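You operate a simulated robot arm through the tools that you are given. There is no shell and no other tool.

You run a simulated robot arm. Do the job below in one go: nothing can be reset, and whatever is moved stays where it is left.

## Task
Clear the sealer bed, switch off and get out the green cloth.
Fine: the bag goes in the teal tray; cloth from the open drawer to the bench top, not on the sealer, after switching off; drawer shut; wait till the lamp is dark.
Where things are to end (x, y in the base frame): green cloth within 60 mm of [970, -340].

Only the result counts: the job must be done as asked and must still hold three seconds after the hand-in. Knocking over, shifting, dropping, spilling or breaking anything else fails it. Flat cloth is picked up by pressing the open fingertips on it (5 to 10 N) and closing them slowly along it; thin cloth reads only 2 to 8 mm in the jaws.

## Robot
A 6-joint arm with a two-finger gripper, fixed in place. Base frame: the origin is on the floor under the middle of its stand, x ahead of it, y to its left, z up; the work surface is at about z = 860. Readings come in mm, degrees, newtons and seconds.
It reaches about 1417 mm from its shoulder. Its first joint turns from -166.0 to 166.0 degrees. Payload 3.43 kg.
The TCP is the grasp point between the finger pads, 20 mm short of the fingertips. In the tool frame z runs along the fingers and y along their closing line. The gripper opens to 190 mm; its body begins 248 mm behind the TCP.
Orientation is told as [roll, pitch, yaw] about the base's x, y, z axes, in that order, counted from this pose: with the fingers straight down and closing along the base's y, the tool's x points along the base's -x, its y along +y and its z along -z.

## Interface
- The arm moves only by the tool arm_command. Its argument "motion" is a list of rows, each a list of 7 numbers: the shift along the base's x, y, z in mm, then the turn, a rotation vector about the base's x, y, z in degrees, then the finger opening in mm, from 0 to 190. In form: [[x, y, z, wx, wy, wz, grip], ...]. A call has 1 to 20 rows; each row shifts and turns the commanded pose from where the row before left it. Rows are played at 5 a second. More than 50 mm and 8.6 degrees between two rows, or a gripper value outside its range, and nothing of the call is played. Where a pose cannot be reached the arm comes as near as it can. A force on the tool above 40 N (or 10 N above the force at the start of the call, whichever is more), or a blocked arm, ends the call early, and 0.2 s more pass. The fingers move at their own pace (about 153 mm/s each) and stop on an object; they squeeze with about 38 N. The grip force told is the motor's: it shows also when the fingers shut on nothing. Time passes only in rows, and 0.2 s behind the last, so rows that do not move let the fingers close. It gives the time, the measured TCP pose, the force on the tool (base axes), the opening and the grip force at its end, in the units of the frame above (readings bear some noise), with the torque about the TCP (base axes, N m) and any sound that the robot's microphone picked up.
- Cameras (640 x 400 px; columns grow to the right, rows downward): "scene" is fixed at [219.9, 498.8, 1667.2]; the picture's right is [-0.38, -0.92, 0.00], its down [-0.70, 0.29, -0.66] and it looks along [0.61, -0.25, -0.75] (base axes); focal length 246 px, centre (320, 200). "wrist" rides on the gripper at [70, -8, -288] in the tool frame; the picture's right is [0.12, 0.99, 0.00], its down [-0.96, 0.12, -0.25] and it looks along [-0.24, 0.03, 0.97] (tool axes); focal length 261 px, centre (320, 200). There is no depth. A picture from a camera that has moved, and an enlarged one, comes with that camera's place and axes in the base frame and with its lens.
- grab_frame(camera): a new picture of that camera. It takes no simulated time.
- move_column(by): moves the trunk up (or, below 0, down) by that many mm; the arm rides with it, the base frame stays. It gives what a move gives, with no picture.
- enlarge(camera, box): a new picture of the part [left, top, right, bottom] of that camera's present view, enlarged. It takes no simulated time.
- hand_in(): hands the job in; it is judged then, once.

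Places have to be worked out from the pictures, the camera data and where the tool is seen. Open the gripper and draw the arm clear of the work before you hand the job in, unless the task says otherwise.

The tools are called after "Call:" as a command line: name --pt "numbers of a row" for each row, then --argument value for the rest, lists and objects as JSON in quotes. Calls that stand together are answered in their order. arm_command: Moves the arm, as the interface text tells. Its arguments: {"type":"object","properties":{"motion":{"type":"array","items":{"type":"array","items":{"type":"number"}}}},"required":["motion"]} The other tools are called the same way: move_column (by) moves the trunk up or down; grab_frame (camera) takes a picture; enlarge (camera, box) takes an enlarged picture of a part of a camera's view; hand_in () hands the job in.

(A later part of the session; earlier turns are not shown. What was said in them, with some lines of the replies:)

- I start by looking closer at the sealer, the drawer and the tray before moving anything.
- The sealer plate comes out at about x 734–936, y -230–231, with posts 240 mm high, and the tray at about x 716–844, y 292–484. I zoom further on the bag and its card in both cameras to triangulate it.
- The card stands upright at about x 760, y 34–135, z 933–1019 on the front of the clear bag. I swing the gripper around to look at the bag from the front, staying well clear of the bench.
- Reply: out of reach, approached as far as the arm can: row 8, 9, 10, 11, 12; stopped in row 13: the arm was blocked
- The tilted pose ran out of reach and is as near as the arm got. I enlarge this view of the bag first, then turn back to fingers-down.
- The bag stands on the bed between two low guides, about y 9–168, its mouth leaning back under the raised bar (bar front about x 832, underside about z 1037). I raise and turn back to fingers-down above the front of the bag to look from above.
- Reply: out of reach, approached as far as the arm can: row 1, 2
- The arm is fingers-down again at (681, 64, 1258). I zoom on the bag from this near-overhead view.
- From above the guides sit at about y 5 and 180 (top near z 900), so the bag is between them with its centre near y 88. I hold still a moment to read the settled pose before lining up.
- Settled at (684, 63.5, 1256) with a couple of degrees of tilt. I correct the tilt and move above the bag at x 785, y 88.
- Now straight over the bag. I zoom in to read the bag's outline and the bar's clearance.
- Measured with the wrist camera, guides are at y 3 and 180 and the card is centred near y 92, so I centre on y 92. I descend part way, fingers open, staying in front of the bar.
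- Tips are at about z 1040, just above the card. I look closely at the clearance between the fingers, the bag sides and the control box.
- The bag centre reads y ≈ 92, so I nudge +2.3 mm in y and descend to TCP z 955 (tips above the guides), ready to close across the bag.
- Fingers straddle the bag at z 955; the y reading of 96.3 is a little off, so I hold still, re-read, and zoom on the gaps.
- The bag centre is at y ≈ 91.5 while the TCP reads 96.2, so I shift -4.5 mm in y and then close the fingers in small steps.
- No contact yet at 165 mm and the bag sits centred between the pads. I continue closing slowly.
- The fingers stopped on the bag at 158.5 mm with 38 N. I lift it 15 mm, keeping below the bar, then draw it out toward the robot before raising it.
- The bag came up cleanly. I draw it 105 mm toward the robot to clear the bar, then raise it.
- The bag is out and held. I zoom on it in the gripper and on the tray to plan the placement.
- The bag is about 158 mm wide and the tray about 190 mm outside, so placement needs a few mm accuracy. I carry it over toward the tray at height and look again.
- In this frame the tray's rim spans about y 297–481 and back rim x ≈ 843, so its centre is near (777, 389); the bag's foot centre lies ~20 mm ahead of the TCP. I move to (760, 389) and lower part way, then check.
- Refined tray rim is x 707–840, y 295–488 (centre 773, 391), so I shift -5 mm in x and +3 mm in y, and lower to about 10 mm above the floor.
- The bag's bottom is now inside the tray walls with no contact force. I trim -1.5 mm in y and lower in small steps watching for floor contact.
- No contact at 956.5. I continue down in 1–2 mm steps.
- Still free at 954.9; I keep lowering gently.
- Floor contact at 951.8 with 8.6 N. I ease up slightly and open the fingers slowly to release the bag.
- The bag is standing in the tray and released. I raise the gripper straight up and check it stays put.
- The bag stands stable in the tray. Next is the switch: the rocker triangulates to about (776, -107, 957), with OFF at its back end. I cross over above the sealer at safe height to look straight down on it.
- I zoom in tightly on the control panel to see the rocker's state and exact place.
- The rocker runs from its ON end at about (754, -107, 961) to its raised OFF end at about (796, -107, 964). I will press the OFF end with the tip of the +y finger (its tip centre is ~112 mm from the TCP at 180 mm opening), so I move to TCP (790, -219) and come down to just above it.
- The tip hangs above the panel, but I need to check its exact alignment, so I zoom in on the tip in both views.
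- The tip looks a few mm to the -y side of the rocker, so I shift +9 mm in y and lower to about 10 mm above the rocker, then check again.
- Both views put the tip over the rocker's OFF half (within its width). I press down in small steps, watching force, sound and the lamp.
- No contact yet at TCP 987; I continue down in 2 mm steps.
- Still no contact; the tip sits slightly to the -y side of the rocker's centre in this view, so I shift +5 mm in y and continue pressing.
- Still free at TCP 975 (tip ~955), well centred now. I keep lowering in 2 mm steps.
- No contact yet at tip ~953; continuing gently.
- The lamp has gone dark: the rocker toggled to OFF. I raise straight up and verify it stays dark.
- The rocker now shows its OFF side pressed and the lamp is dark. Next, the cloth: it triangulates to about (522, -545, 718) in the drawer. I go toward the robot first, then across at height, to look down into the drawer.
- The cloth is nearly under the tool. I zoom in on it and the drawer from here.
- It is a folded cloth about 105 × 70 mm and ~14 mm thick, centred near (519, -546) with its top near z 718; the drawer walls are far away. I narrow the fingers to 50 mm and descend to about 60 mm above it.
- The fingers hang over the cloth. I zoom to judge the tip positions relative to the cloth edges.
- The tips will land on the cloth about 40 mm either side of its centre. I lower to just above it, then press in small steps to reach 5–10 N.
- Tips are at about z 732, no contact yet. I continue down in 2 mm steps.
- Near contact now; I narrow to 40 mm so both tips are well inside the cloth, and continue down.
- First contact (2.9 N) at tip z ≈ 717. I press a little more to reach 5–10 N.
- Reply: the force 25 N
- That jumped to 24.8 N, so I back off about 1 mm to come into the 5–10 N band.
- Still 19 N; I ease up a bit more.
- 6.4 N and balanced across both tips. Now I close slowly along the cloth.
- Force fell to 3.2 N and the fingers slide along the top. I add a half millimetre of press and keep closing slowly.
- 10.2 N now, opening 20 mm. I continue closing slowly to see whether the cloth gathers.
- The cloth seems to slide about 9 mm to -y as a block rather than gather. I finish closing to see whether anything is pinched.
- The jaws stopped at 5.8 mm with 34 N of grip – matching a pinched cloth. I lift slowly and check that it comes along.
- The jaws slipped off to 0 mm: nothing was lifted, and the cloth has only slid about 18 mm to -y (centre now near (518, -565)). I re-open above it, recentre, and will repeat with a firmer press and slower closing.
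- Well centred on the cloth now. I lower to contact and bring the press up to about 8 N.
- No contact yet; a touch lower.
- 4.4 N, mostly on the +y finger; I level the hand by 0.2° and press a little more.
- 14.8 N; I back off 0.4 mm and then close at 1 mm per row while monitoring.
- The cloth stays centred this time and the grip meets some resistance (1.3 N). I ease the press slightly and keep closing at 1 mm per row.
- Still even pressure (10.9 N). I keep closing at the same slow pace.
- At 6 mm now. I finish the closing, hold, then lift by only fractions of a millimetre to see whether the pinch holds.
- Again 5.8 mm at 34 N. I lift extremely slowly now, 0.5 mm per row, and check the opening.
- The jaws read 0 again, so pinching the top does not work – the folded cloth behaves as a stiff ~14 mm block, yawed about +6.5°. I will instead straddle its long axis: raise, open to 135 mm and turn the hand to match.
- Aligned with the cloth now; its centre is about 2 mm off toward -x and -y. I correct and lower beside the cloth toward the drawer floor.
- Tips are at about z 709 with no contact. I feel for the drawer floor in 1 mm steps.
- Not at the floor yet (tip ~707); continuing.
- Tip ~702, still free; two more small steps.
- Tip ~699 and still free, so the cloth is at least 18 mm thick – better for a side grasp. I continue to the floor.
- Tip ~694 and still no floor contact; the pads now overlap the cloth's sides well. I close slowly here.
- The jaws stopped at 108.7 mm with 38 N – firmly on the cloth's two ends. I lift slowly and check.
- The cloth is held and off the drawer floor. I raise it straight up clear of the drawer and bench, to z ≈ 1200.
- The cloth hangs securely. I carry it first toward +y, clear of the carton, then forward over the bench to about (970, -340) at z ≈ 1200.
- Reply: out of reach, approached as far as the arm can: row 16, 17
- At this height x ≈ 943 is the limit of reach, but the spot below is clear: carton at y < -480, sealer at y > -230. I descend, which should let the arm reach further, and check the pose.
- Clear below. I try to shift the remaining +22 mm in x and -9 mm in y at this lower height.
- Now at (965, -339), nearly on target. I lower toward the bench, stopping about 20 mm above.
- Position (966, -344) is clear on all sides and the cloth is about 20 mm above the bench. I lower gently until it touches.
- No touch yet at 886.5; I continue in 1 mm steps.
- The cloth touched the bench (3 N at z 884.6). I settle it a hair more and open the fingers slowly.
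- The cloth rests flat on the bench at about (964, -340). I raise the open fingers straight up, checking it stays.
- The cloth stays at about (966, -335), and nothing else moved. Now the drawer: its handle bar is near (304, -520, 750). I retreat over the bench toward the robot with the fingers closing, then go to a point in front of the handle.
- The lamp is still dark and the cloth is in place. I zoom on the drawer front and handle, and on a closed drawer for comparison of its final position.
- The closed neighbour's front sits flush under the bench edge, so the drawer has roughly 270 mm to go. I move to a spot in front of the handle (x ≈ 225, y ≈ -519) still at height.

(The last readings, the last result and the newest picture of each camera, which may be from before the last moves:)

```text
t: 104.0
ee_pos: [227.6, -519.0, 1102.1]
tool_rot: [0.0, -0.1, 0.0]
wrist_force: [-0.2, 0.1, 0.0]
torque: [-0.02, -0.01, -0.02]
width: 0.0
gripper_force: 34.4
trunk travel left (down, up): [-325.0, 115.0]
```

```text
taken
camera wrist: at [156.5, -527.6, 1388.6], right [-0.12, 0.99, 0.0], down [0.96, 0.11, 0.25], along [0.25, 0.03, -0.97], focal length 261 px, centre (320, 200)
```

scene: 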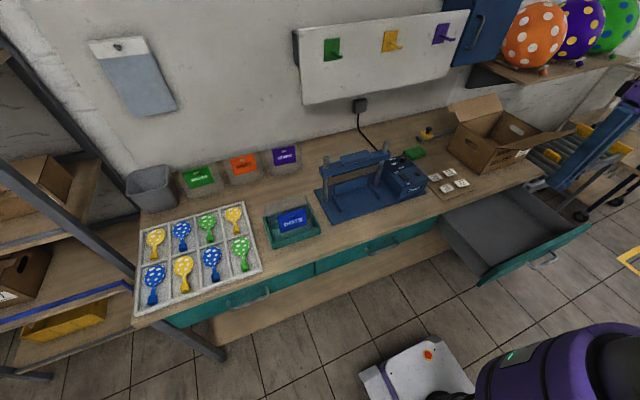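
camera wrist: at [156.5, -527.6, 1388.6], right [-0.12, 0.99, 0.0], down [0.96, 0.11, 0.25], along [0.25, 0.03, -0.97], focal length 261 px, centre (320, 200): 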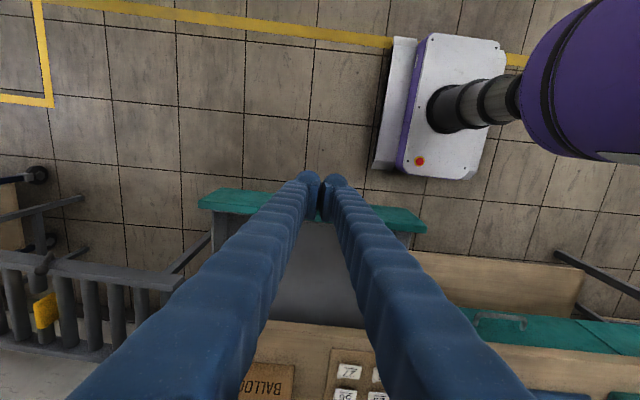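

In position above the floor in front of the handle. I descend to bar height (TCP z ≈ 755) about 35 mm clear of it.

Call:
arm_command --pt "0 0 -40 0 0 0 0" --pt "0 0 -45 0 0 0 0" --pt "0 0 -45 0 0 0 0" --pt "0 0 -45 0 0 0 0" --pt "0 0 -45 0 0 0 0" --pt "0 0 -45 0 0 0 0" --pt "0 0 -40 0 0 0 0" --pt "0 0 -30 0 0 0 0" --pt "0 0 -12 0 0 0 0" --pt "0 0 0 0 0 0 0" --pt "0 0 0 0 0 0 0"

Call:
grab_frame --camera "wrist"

Call:
enlarge --camera "scene" --box '[440, 130, 640, 400]'

```text
t: 106.4
ee_pos: [226.2, -519.6, 752.9]
tool_rot: [0.1, 0.0, -0.1]
wrist_force: [0.0, 0.3, -0.3]
torque: [0.0, -0.01, 0.04]
width: 0.0
gripper_force: 34.2
trunk travel left (down, up): [-325.0, 115.0]
```

```text
taken
camera wrist: at [155.1, -528.1, 1039.8], right [-0.12, 0.99, 0.0], down [0.96, 0.11, 0.25], along [0.25, 0.03, -0.97], focal length 261 px, centre (320, 200)
```

wrist: 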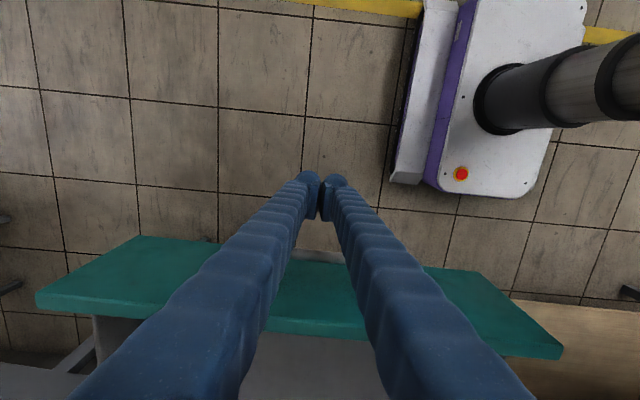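

```text
1.48 times, centred on (540, 265) of scene
camera zoom: at [219.9, 498.8, 1667.2], right [-0.38, -0.92, 0.0], down [-0.7, 0.29, -0.66], along [0.61, -0.25, -0.75], focal length 365 px, centre (-6, 104)
```

zoom: 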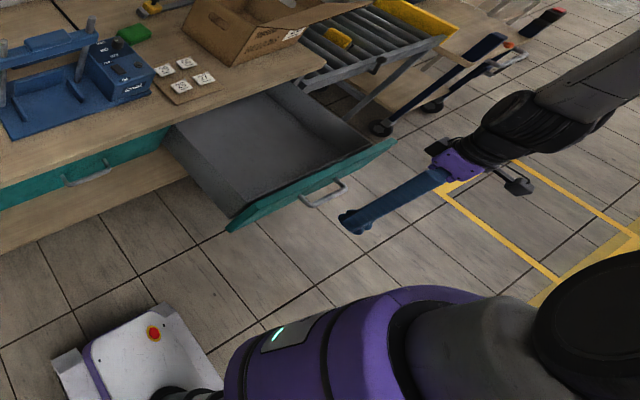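

The bar is at z ≈ 750, right in front of the closed fingers. I lower 12 mm more so the bar meets the fingers above their tips, then advance to make contact.

Call:
arm_command --pt "0 0 -12 0 0 0 0" --pt "15 0 0 0 0 0 0" --pt "15 0 0 0 0 0 0" --pt "10 0 0 0 0 0 0" --pt "10 0 0 0 0 0 0" --pt "10 0 0 0 0 0 0" --pt "0 0 0 0 0 0 0"

Call:
grab_frame --camera "wrist"

Call:
enlarge --camera "scene" --box '[440, 180, 640, 320]'

```text
t: 108.0
ee_pos: [286.9, -519.5, 741.4]
tool_rot: [0.0, -0.1, -0.1]
wrist_force: [0.1, 0.0, -0.3]
torque: [-0.02, 0.0, 0.01]
width: 0.2
gripper_force: 34.5
trunk travel left (down, up): [-325.0, 115.0]
```

```text
taken
camera wrist: at [215.5, -527.0, 1028.8], right [-0.12, 0.99, 0.0], down [0.96, 0.11, 0.25], along [0.25, 0.03, -0.97], focal length 261 px, centre (320, 200)
```

wrist: 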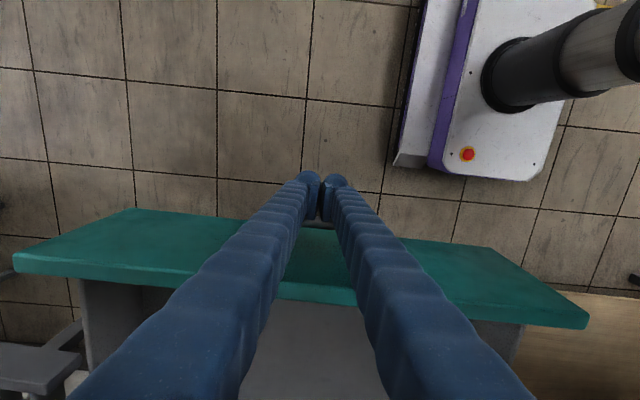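

```text
2.86 times, centred on (540, 250) of scene
camera zoom: at [219.9, 498.8, 1667.2], right [-0.38, -0.92, 0.0], down [-0.7, 0.29, -0.66], along [0.61, -0.25, -0.75], focal length 704 px, centre (-309, 57)
```

zoom: 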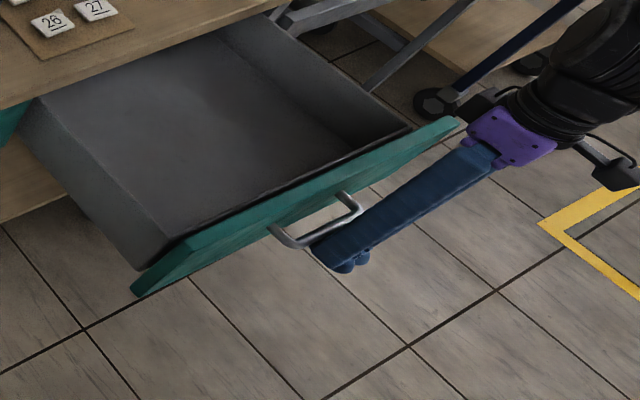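

Not yet touching (no force at x = 287). I continue forward in small steps until the bar is felt.

Call:
arm_command --pt "6 0 0 0 0 0 0" --pt "6 0 0 0 0 0 0" --pt "6 0 0 0 0 0 0" --pt "0 0 0 0 0 0 0"

Call:
enlarge --camera "scene" --box '[440, 180, 640, 320]'

Call:
enlarge --camera "wrist" --box '[240, 150, 400, 260]'

```text
t: 109.0
ee_pos: [305.5, -518.8, 742.3]
tool_rot: [0.0, 0.0, -0.1]
wrist_force: [0.1, -0.5, 0.0]
torque: [0.02, 0.0, -0.01]
width: 0.0
gripper_force: 34.0
trunk travel left (down, up): [-325.0, 115.0]
```

```text
2.86 times, centred on (540, 250) of scene
camera zoom: at [219.9, 498.8, 1667.2], right [-0.38, -0.92, 0.0], down [-0.7, 0.29, -0.66], along [0.61, -0.25, -0.75], focal length 704 px, centre (-309, 57)
```

zoom: 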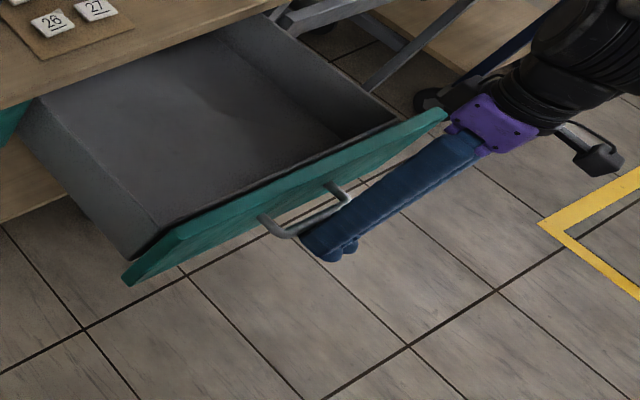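

```text
3.64 times, centred on (320, 205) of wrist
camera zoom: at [233.3, -527.3, 1029.4], right [-0.12, 0.99, 0.0], down [0.96, 0.11, 0.25], along [0.25, 0.03, -0.97], focal length 948 px, centre (320, 182)
```

zoom: 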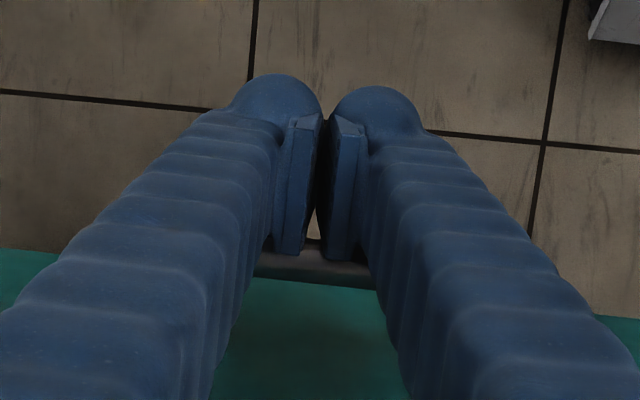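

The drawer is sliding along with almost no force. Before pushing further I check the room between the gripper body and the carton's front flap.

Call:
enlarge --camera "scene" --box '[440, 80, 640, 230]'

Call:
grab_frame --camera "wrist"

```text
2.67 times, centred on (540, 155) of scene
camera zoom: at [219.9, 498.8, 1667.2], right [-0.38, -0.92, 0.0], down [-0.7, 0.29, -0.66], along [0.61, -0.25, -0.75], focal length 657 px, centre (-267, 320)
```

zoom: 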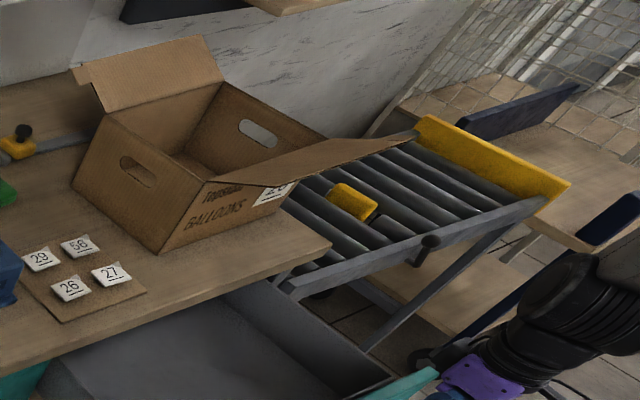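

```text
taken
camera wrist: at [233.3, -527.3, 1029.4], right [-0.12, 0.99, 0.0], down [0.96, 0.11, 0.25], along [0.25, 0.03, -0.97], focal length 261 px, centre (320, 200)
```

wrist: 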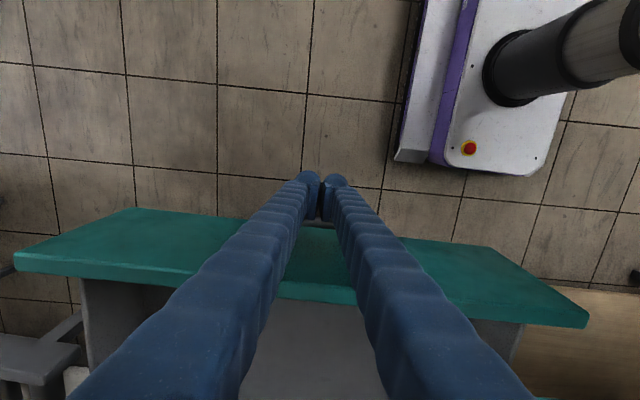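

The flap's outer edge is around x 660, z 1070, leaving ~45 mm beyond the gripper body at the end of the push, and the gripper was safely at x 517 before. I push the drawer in steadily.

Call:
arm_command --pt "8 0 0 0 0 0 0" --pt "12 0 0 0 0 0 0" --pt "15 0 0 0 0 0 0" --pt "15 0 0 0 0 0 0" --pt "15 0 0 0 0 0 0" --pt "15 0 0 0 0 0 0" --pt "15 0 0 0 0 0 0" --pt "15 0 0 0 0 0 0" --pt "15 0 0 0 0 0 0" --pt "15 0 0 0 0 0 0" --pt "12 0 0 0 0 0 0" --pt "8 0 0 0 0 0 0" --pt "0 0 0 0 0 0 0"

Call:
grab_frame --camera "scene"

Call:
grab_frame --camera "wrist"

```text
t: 111.8
ee_pos: [464.8, -518.4, 743.0]
tool_rot: [0.0, 0.0, -0.2]
wrist_force: [0.4, 0.1, 0.5]
torque: [0.0, -0.02, 0.02]
width: 0.0
gripper_force: 33.7
trunk travel left (down, up): [-325.0, 115.0]
```

```text
taken
```

scene: 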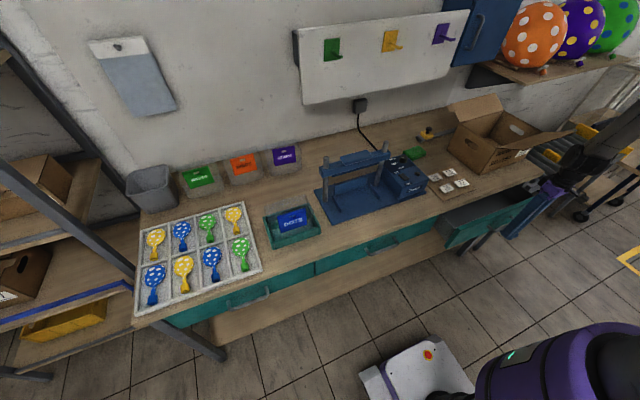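

```text
taken
camera wrist: at [394.1, -527.4, 1029.3], right [-0.12, 0.99, 0.0], down [0.96, 0.11, 0.25], along [0.25, 0.03, -0.97], focal length 261 px, centre (320, 200)
```

wrist: 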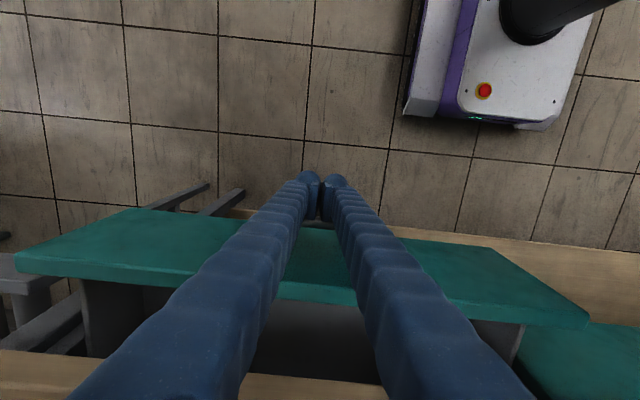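

The drawer is about 100 mm from closed. To keep the gripper body away from the carton flap at the end, I back off, shift 34 mm to +y along the handle bar, and resume pushing.

Call:
arm_command --pt "-8 0 0 0 0 0 0" --pt "-6 0 0 0 0 0 0" --pt "0 17 0 0 0 0 0" --pt "0 17 0 0 0 0 0" --pt "6 0 0 0 0 0 0" --pt "8 0 0 0 0 0 0" --pt "10 0 0 0 0 0 0" --pt "10 0 0 0 0 0 0" --pt "10 0 0 0 0 0 0" --pt "10 0 0 0 0 0 0" --pt "8 0 0 0 0 0 0" --pt "0 0 0 0 0 0 0"

Call:
enlarge --camera "scene" --box '[400, 80, 640, 260]'

Call:
grab_frame --camera "wrist"

```text
t: 114.4
ee_pos: [513.0, -484.8, 742.8]
tool_rot: [0.0, 0.0, -0.1]
wrist_force: [-0.7, 0.0, -0.7]
torque: [-0.01, 0.02, 0.0]
width: 0.0
gripper_force: 34.7
trunk travel left (down, up): [-325.0, 115.0]
```

```text
2.22 times, centred on (520, 170) of scene
camera zoom: at [219.9, 498.8, 1667.2], right [-0.38, -0.92, 0.0], down [-0.7, 0.29, -0.66], along [0.61, -0.25, -0.75], focal length 548 px, centre (-124, 267)
```

zoom: 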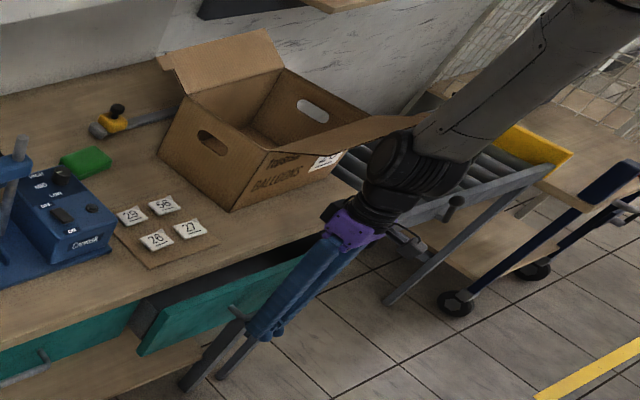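

```text
taken
camera wrist: at [442.3, -494.0, 1029.4], right [-0.12, 0.99, 0.0], down [0.96, 0.11, 0.25], along [0.25, 0.03, -0.97], focal length 261 px, centre (320, 200)
```

wrist: 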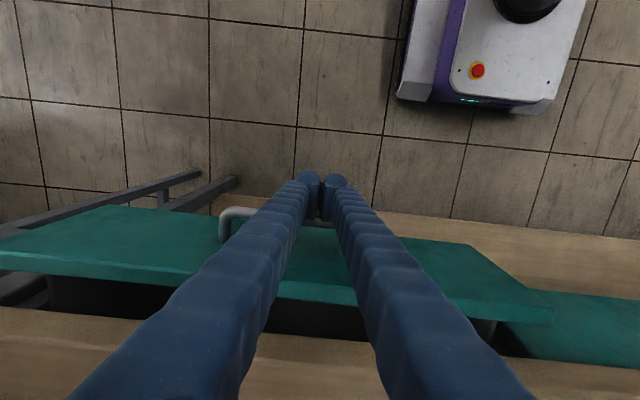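

About 50 mm to go. For extra clearance from the carton flap, I back off and tilt the hand 20° so the fingertips lead and the wrist stays well back, then check the pose.

Call:
arm_command --pt "-10 0 0 0 0 0 0" --pt "-5 0 0 0 -5 0 0" --pt "0 0 0 0 -5 0 0" --pt "0 0 0 0 -5 0 0" --pt "0 0 0 0 -5 0 0" --pt "0 0 0 0 0 0 0" --pt "0 0 0 0 0 0 0"

Call:
enlarge --camera "scene" --box '[400, 80, 640, 260]'

Call:
grab_frame --camera "wrist"

```text
t: 116.0
ee_pos: [499.4, -471.2, 740.2]
tool_rot: [1.9, -16.0, -0.2]
wrist_force: [-0.1, 0.5, -0.6]
torque: [-0.01, 0.02, 0.0]
width: 0.0
gripper_force: 34.7
out of reach, approached as far as the arm can: row 3, 4
trunk travel left (down, up): [-325.0, 115.0]
```

```text
2.22 times, centred on (520, 170) of scene
camera zoom: at [219.9, 498.8, 1667.2], right [-0.38, -0.92, 0.0], down [-0.7, 0.29, -0.66], along [0.61, -0.25, -0.75], focal length 548 px, centre (-124, 267)
```

zoom: 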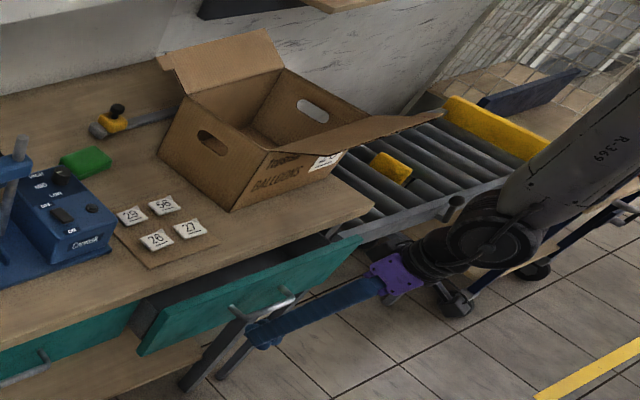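

```text
taken
camera wrist: at [352.5, -488.9, 996.7], right [-0.12, 0.99, 0.0], down [0.86, 0.1, 0.51], along [0.5, 0.06, -0.86], focal length 261 px, centre (320, 200)
```

wrist: 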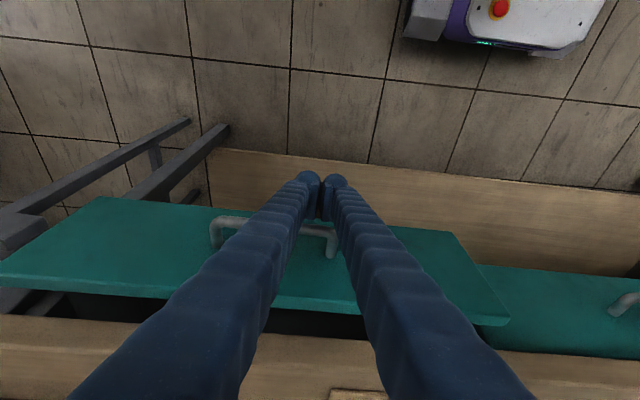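

The wrist is now well clear of the flap (tilt ≈ -16°), but the fingers drifted toward the handle's end, so I shift -12 mm in y and push forward again.

Call:
arm_command --pt "4 -6 0 0 0 0 0" --pt "4 -6 0 0 0 0 0" --pt "8 0 0 0 0 0 0" --pt "8 0 0 0 0 0 0" --pt "8 0 0 0 0 0 0" --pt "8 0 0 0 0 0 0" --pt "0 0 0 0 0 0 0"

Call:
grab_frame --camera "wrist"

Call:
enlarge --camera "scene" --box '[400, 80, 640, 260]'

```text
t: 117.6
ee_pos: [539.0, -483.0, 741.6]
tool_rot: [1.9, -15.9, -0.1]
wrist_force: [1.0, -0.5, -0.7]
torque: [0.01, 0.01, 0.03]
width: 0.0
gripper_force: 34.3
trunk travel left (down, up): [-325.0, 115.0]
```

```text
taken
camera wrist: at [391.3, -499.9, 997.4], right [-0.12, 0.99, 0.0], down [0.86, 0.11, 0.51], along [0.5, 0.06, -0.86], focal length 261 px, centre (320, 200)
```

wrist: 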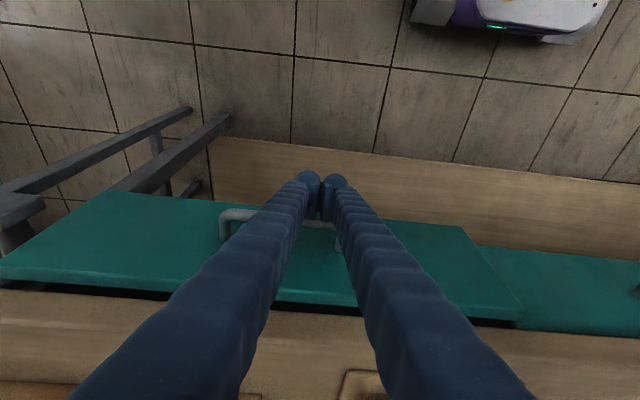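

```text
2.22 times, centred on (520, 170) of scene
camera zoom: at [219.9, 498.8, 1667.2], right [-0.38, -0.92, 0.0], down [-0.7, 0.29, -0.66], along [0.61, -0.25, -0.75], focal length 548 px, centre (-124, 267)
```

zoom: 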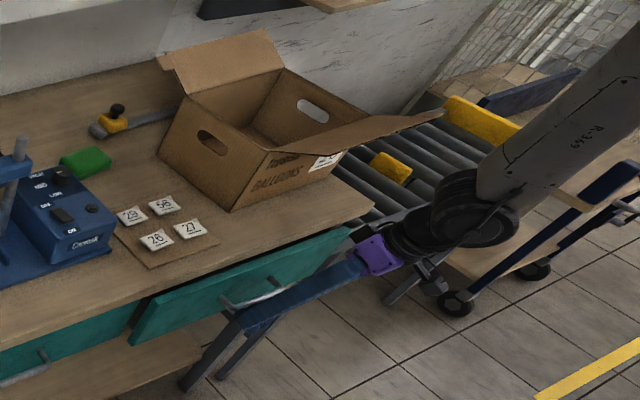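

Around 30–40 mm left. I keep pushing with small steps and watch the force.

Call:
arm_command --pt "6 0 0 0 0 0 0" --pt "6 0 0 0 0 0 0" --pt "6 0 0 0 0 0 0" --pt "5 0 0 0 0 0 0" --pt "0 0 0 0 0 0 0"

Call:
grab_frame --camera "wrist"

Call:
enlarge --camera "scene" --box '[400, 150, 560, 270]'

```text
t: 118.8
ee_pos: [563.9, -482.2, 742.6]
tool_rot: [1.9, -16.0, -0.1]
wrist_force: [-0.7, -0.1, 0.3]
torque: [-0.01, 0.03, 0.02]
width: 0.0
gripper_force: 34.4
trunk travel left (down, up): [-325.0, 115.0]
```

```text
taken
camera wrist: at [415.6, -500.3, 998.1], right [-0.12, 0.99, 0.0], down [0.86, 0.11, 0.51], along [0.5, 0.06, -0.86], focal length 261 px, centre (320, 200)
```

wrist: 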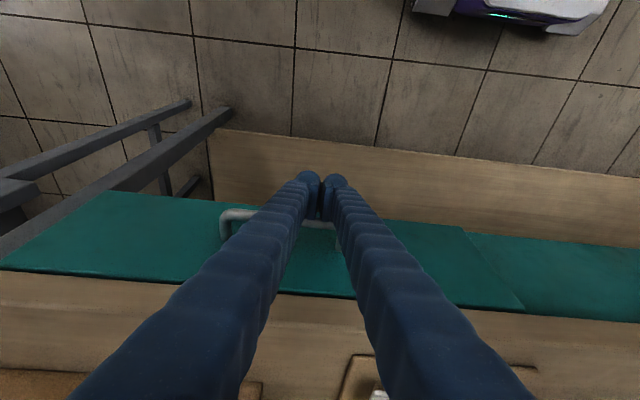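

```text
3.33 times, centred on (480, 210) of scene
camera zoom: at [219.9, 498.8, 1667.2], right [-0.38, -0.92, 0.0], down [-0.7, 0.29, -0.66], along [0.61, -0.25, -0.75], focal length 821 px, centre (-213, 167)
```

zoom: 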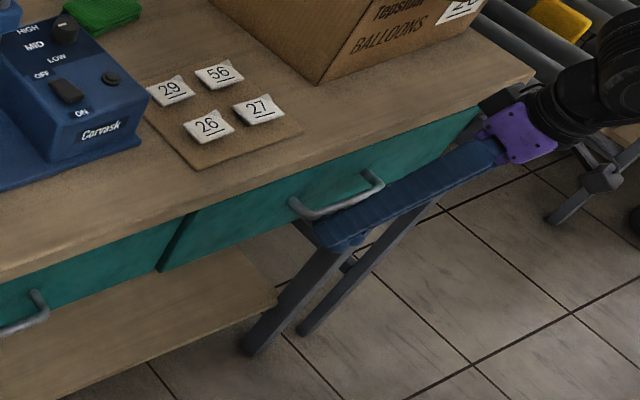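

Nearly flush with the neighbouring drawer. I continue in 3 mm steps, watching for the end stop.

Call:
arm_command --pt "3 0 0 0 0 0 0" --pt "3 0 0 0 0 0 0" --pt "3 0 0 0 0 0 0" --pt "0 0 0 0 0 0 0"

Call:
enlarge --camera "wrist" --box '[380, 190, 640, 350]'

Call:
enlarge --camera "scene" --box '[420, 195, 520, 260]'

```text
t: 119.8
ee_pos: [571.5, -482.0, 742.0]
tool_rot: [1.9, -16.0, -0.1]
wrist_force: [-1.3, -0.6, -0.3]
torque: [0.04, 0.04, 0.03]
width: 0.0
gripper_force: 34.7
trunk travel left (down, up): [-325.0, 115.0]
```

```text
2.46 times, centred on (510, 270) of wrist
camera zoom: at [424.1, -500.1, 997.0], right [-0.12, 0.99, 0.0], down [0.86, 0.1, 0.51], along [0.5, 0.06, -0.86], focal length 642 px, centre (-148, 28)
```

zoom: 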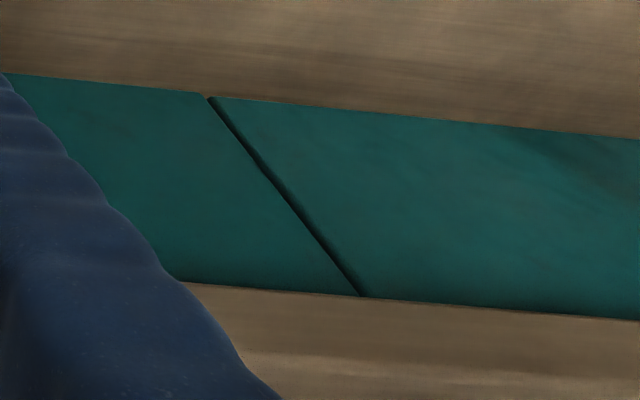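

```text
6.15 times, centred on (470, 228) of scene
camera zoom: at [219.9, 498.8, 1667.2], right [-0.38, -0.92, 0.0], down [-0.7, 0.29, -0.66], along [0.61, -0.25, -0.75], focal length 1516 px, centre (-603, 31)
```

zoom: 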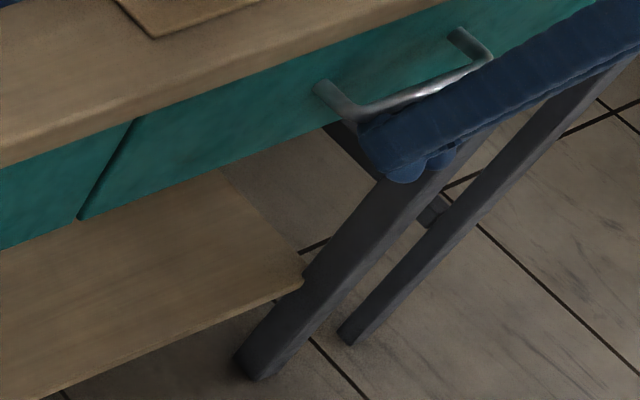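

Almost perfectly flush. I push the last couple of millimetres until the stop is felt.

Call:
arm_command --pt "2 0 0 0 0 0 0" --pt "1.5 0 0 0 0 0 0" --pt "0 0 0 0 0 0 0"

Call:
enlarge --camera "wrist" --box '[380, 190, 640, 350]'

```text
t: 120.6
ee_pos: [575.1, -482.1, 740.4]
tool_rot: [1.9, -15.9, -0.2]
wrist_force: [-12.6, 0.1, -6.5]
torque: [-0.11, 0.06, 0.11]
width: 0.1
gripper_force: 34.5
trunk travel left (down, up): [-325.0, 115.0]
```

```text
2.46 times, centred on (510, 270) of wrist
camera zoom: at [427.1, -501.0, 996.3], right [-0.12, 0.99, 0.0], down [0.86, 0.1, 0.51], along [0.5, 0.06, -0.86], focal length 642 px, centre (-148, 28)
```

zoom: 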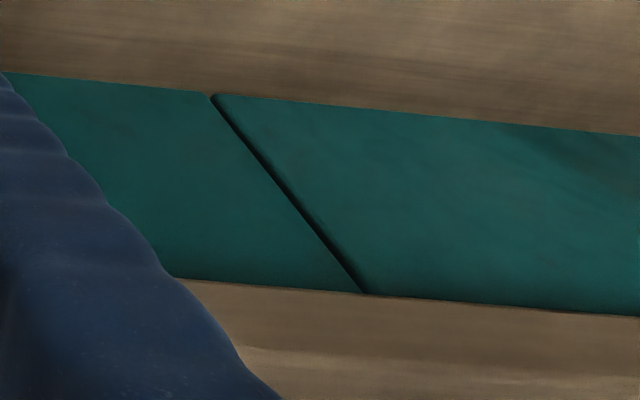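

The stop is felt (12.6 N) and both fronts are flush: the drawer is shut. I back straight off toward the robot, away from the handle, and check that it stays shut.

Call:
arm_command --pt "-4 0 0 0 0 0 0" --pt "-10 0 0 0 0 0 0" --pt "-20 0 0 0 0 0 0" --pt "-25 -3 0 0 0 0 0" --pt "0 0 0 0 0 0 0"

Call:
enlarge --camera "scene" --box '[400, 150, 560, 270]'

Call:
grab_frame --camera "wrist"

```text
t: 121.8
ee_pos: [518.3, -485.2, 740.0]
tool_rot: [1.9, -16.0, -0.1]
wrist_force: [0.7, -0.3, -0.2]
torque: [0.02, -0.05, 0.03]
width: 0.0
gripper_force: 34.4
trunk travel left (down, up): [-325.0, 115.0]
```

```text
3.33 times, centred on (480, 210) of scene
camera zoom: at [219.9, 498.8, 1667.2], right [-0.38, -0.92, 0.0], down [-0.7, 0.29, -0.66], along [0.61, -0.25, -0.75], focal length 821 px, centre (-213, 167)
```

zoom: 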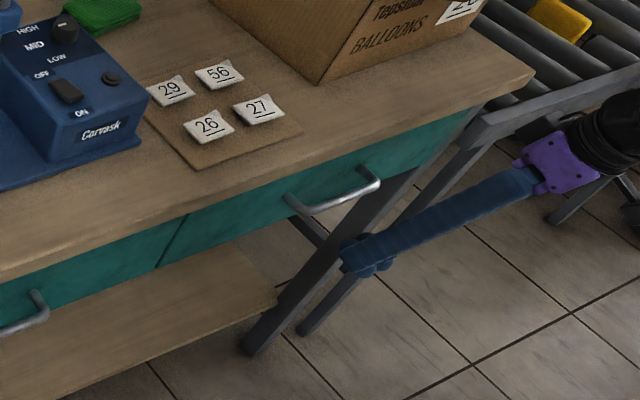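

```text
taken
camera wrist: at [371.1, -504.5, 994.8], right [-0.12, 0.99, 0.0], down [0.86, 0.11, 0.51], along [0.5, 0.06, -0.86], focal length 261 px, centre (320, 200)
```

wrist: 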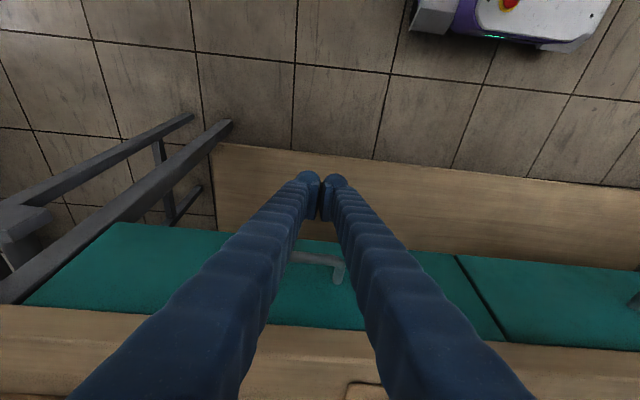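

The drawer stays shut. I back further off, straighten the hand, rise clear and open the gripper.

Call:
arm_command --pt "-35 0 0 0 0 0 0" --pt "-35 0 0 -0.4 3 0 0" --pt "-30 0 10 -0.5 4 0 0" --pt "0 0 30 -0.5 4 0 0" --pt "0 0 40 -0.5 5 0 0" --pt "0 0 45 0 0 0 20" --pt "0 0 45 0 0 0 50" --pt "0 0 45 0 0 0 80" --pt "0 0 45 0 0 0 100" --pt "0 0 45 0 0 0 100" --pt "0 0 45 0 0 0 100" --pt "0 0 45 0 0 0 100" --pt "0 0 40 0 0 0 100" --pt "0 0 0 0 0 0 100" --pt "0 0 0 0 0 0 100"

Call:
grab_frame --camera "scene"

Call:
grab_frame --camera "wrist"

```text
t: 125.0
ee_pos: [415.0, -484.0, 1174.4]
tool_rot: [0.0, 0.1, 0.2]
wrist_force: [-0.2, -0.1, 0.3]
torque: [0.03, -0.02, -0.01]
width: 100.0
gripper_force: 0.1
trunk travel left (down, up): [-325.0, 115.0]
```

```text
taken
```

scene: 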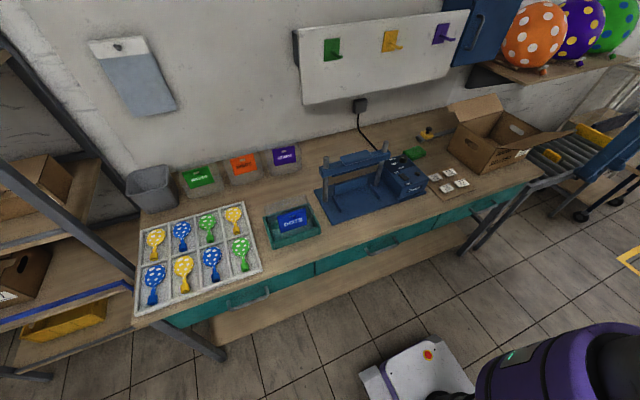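

```text
taken
camera wrist: at [342.9, -492.6, 1461.8], right [-0.12, 0.99, 0.0], down [0.96, 0.12, 0.25], along [0.25, 0.03, -0.97], focal length 261 px, centre (320, 200)
```

wrist: 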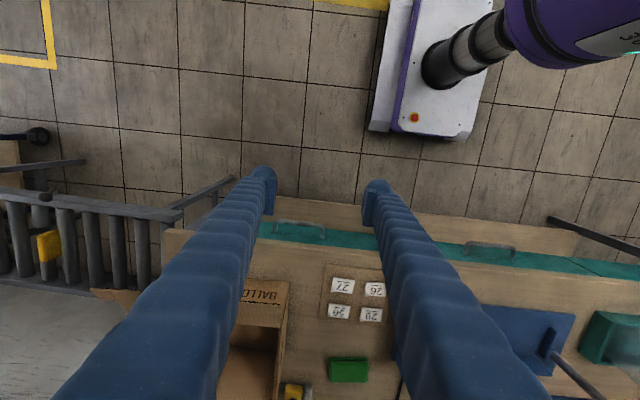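

Everything looks in place; I take final close-ups of the lamp, bag, cloth and drawer before handing in.

Call:
enlarge --camera "scene" --box '[250, 130, 450, 255]'

Call:
enlarge --camera "scene" --box '[370, 110, 550, 260]'

```text
3.20 times, centred on (350, 192) of scene
camera zoom: at [219.9, 498.8, 1667.2], right [-0.38, -0.92, 0.0], down [-0.7, 0.29, -0.66], along [0.61, -0.25, -0.75], focal length 788 px, centre (224, 224)
```

zoom: 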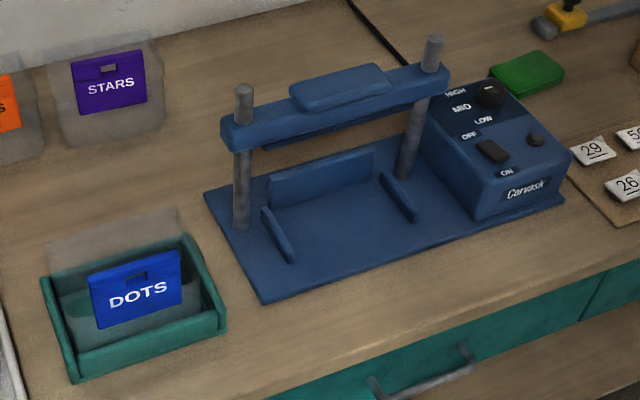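

```text
2.67 times, centred on (460, 185) of scene
camera zoom: at [219.9, 498.8, 1667.2], right [-0.38, -0.92, 0.0], down [-0.7, 0.29, -0.66], along [0.61, -0.25, -0.75], focal length 657 px, centre (-53, 240)
```

zoom: 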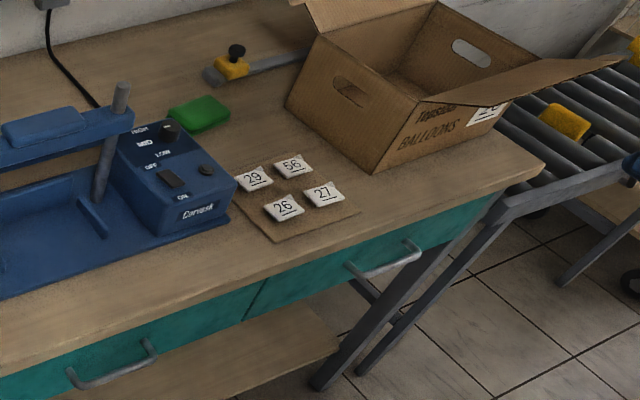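

The sealer bed is clear and the bag stands in the teal tray. The rocker is on OFF with the lamp dark, the cloth is on the bench near (966, -335), and the drawer is flush shut. The gripper is open and clear of the work, so I hand in.

Call:
hand_in

```text
The job is handed in.
```

I finished the job and handed it in. The close-ups just before hand-in showed everything in place:

- **Bag:** it was lifted off the sealer bed and is standing upright in the teal tray.
- **Sealer:** I switched it off before touching the cloth. The rocker is on OFF, and the lamp went dark and stayed dark.
- **Green cloth:** it lies flat on the bench at about (966, -335), within 10 mm of the target and clear of the sealer. Pressing and closing the fingertips on it twice only slid it a few centimetres inside the drawer. I then gripped it across its two ends instead.
- **Drawer:** I pushed it in by the handle until it met its stop. Its front is flush with the drawer next to it.

Nothing else looked moved. I left the gripper open and the arm clear of the bench.
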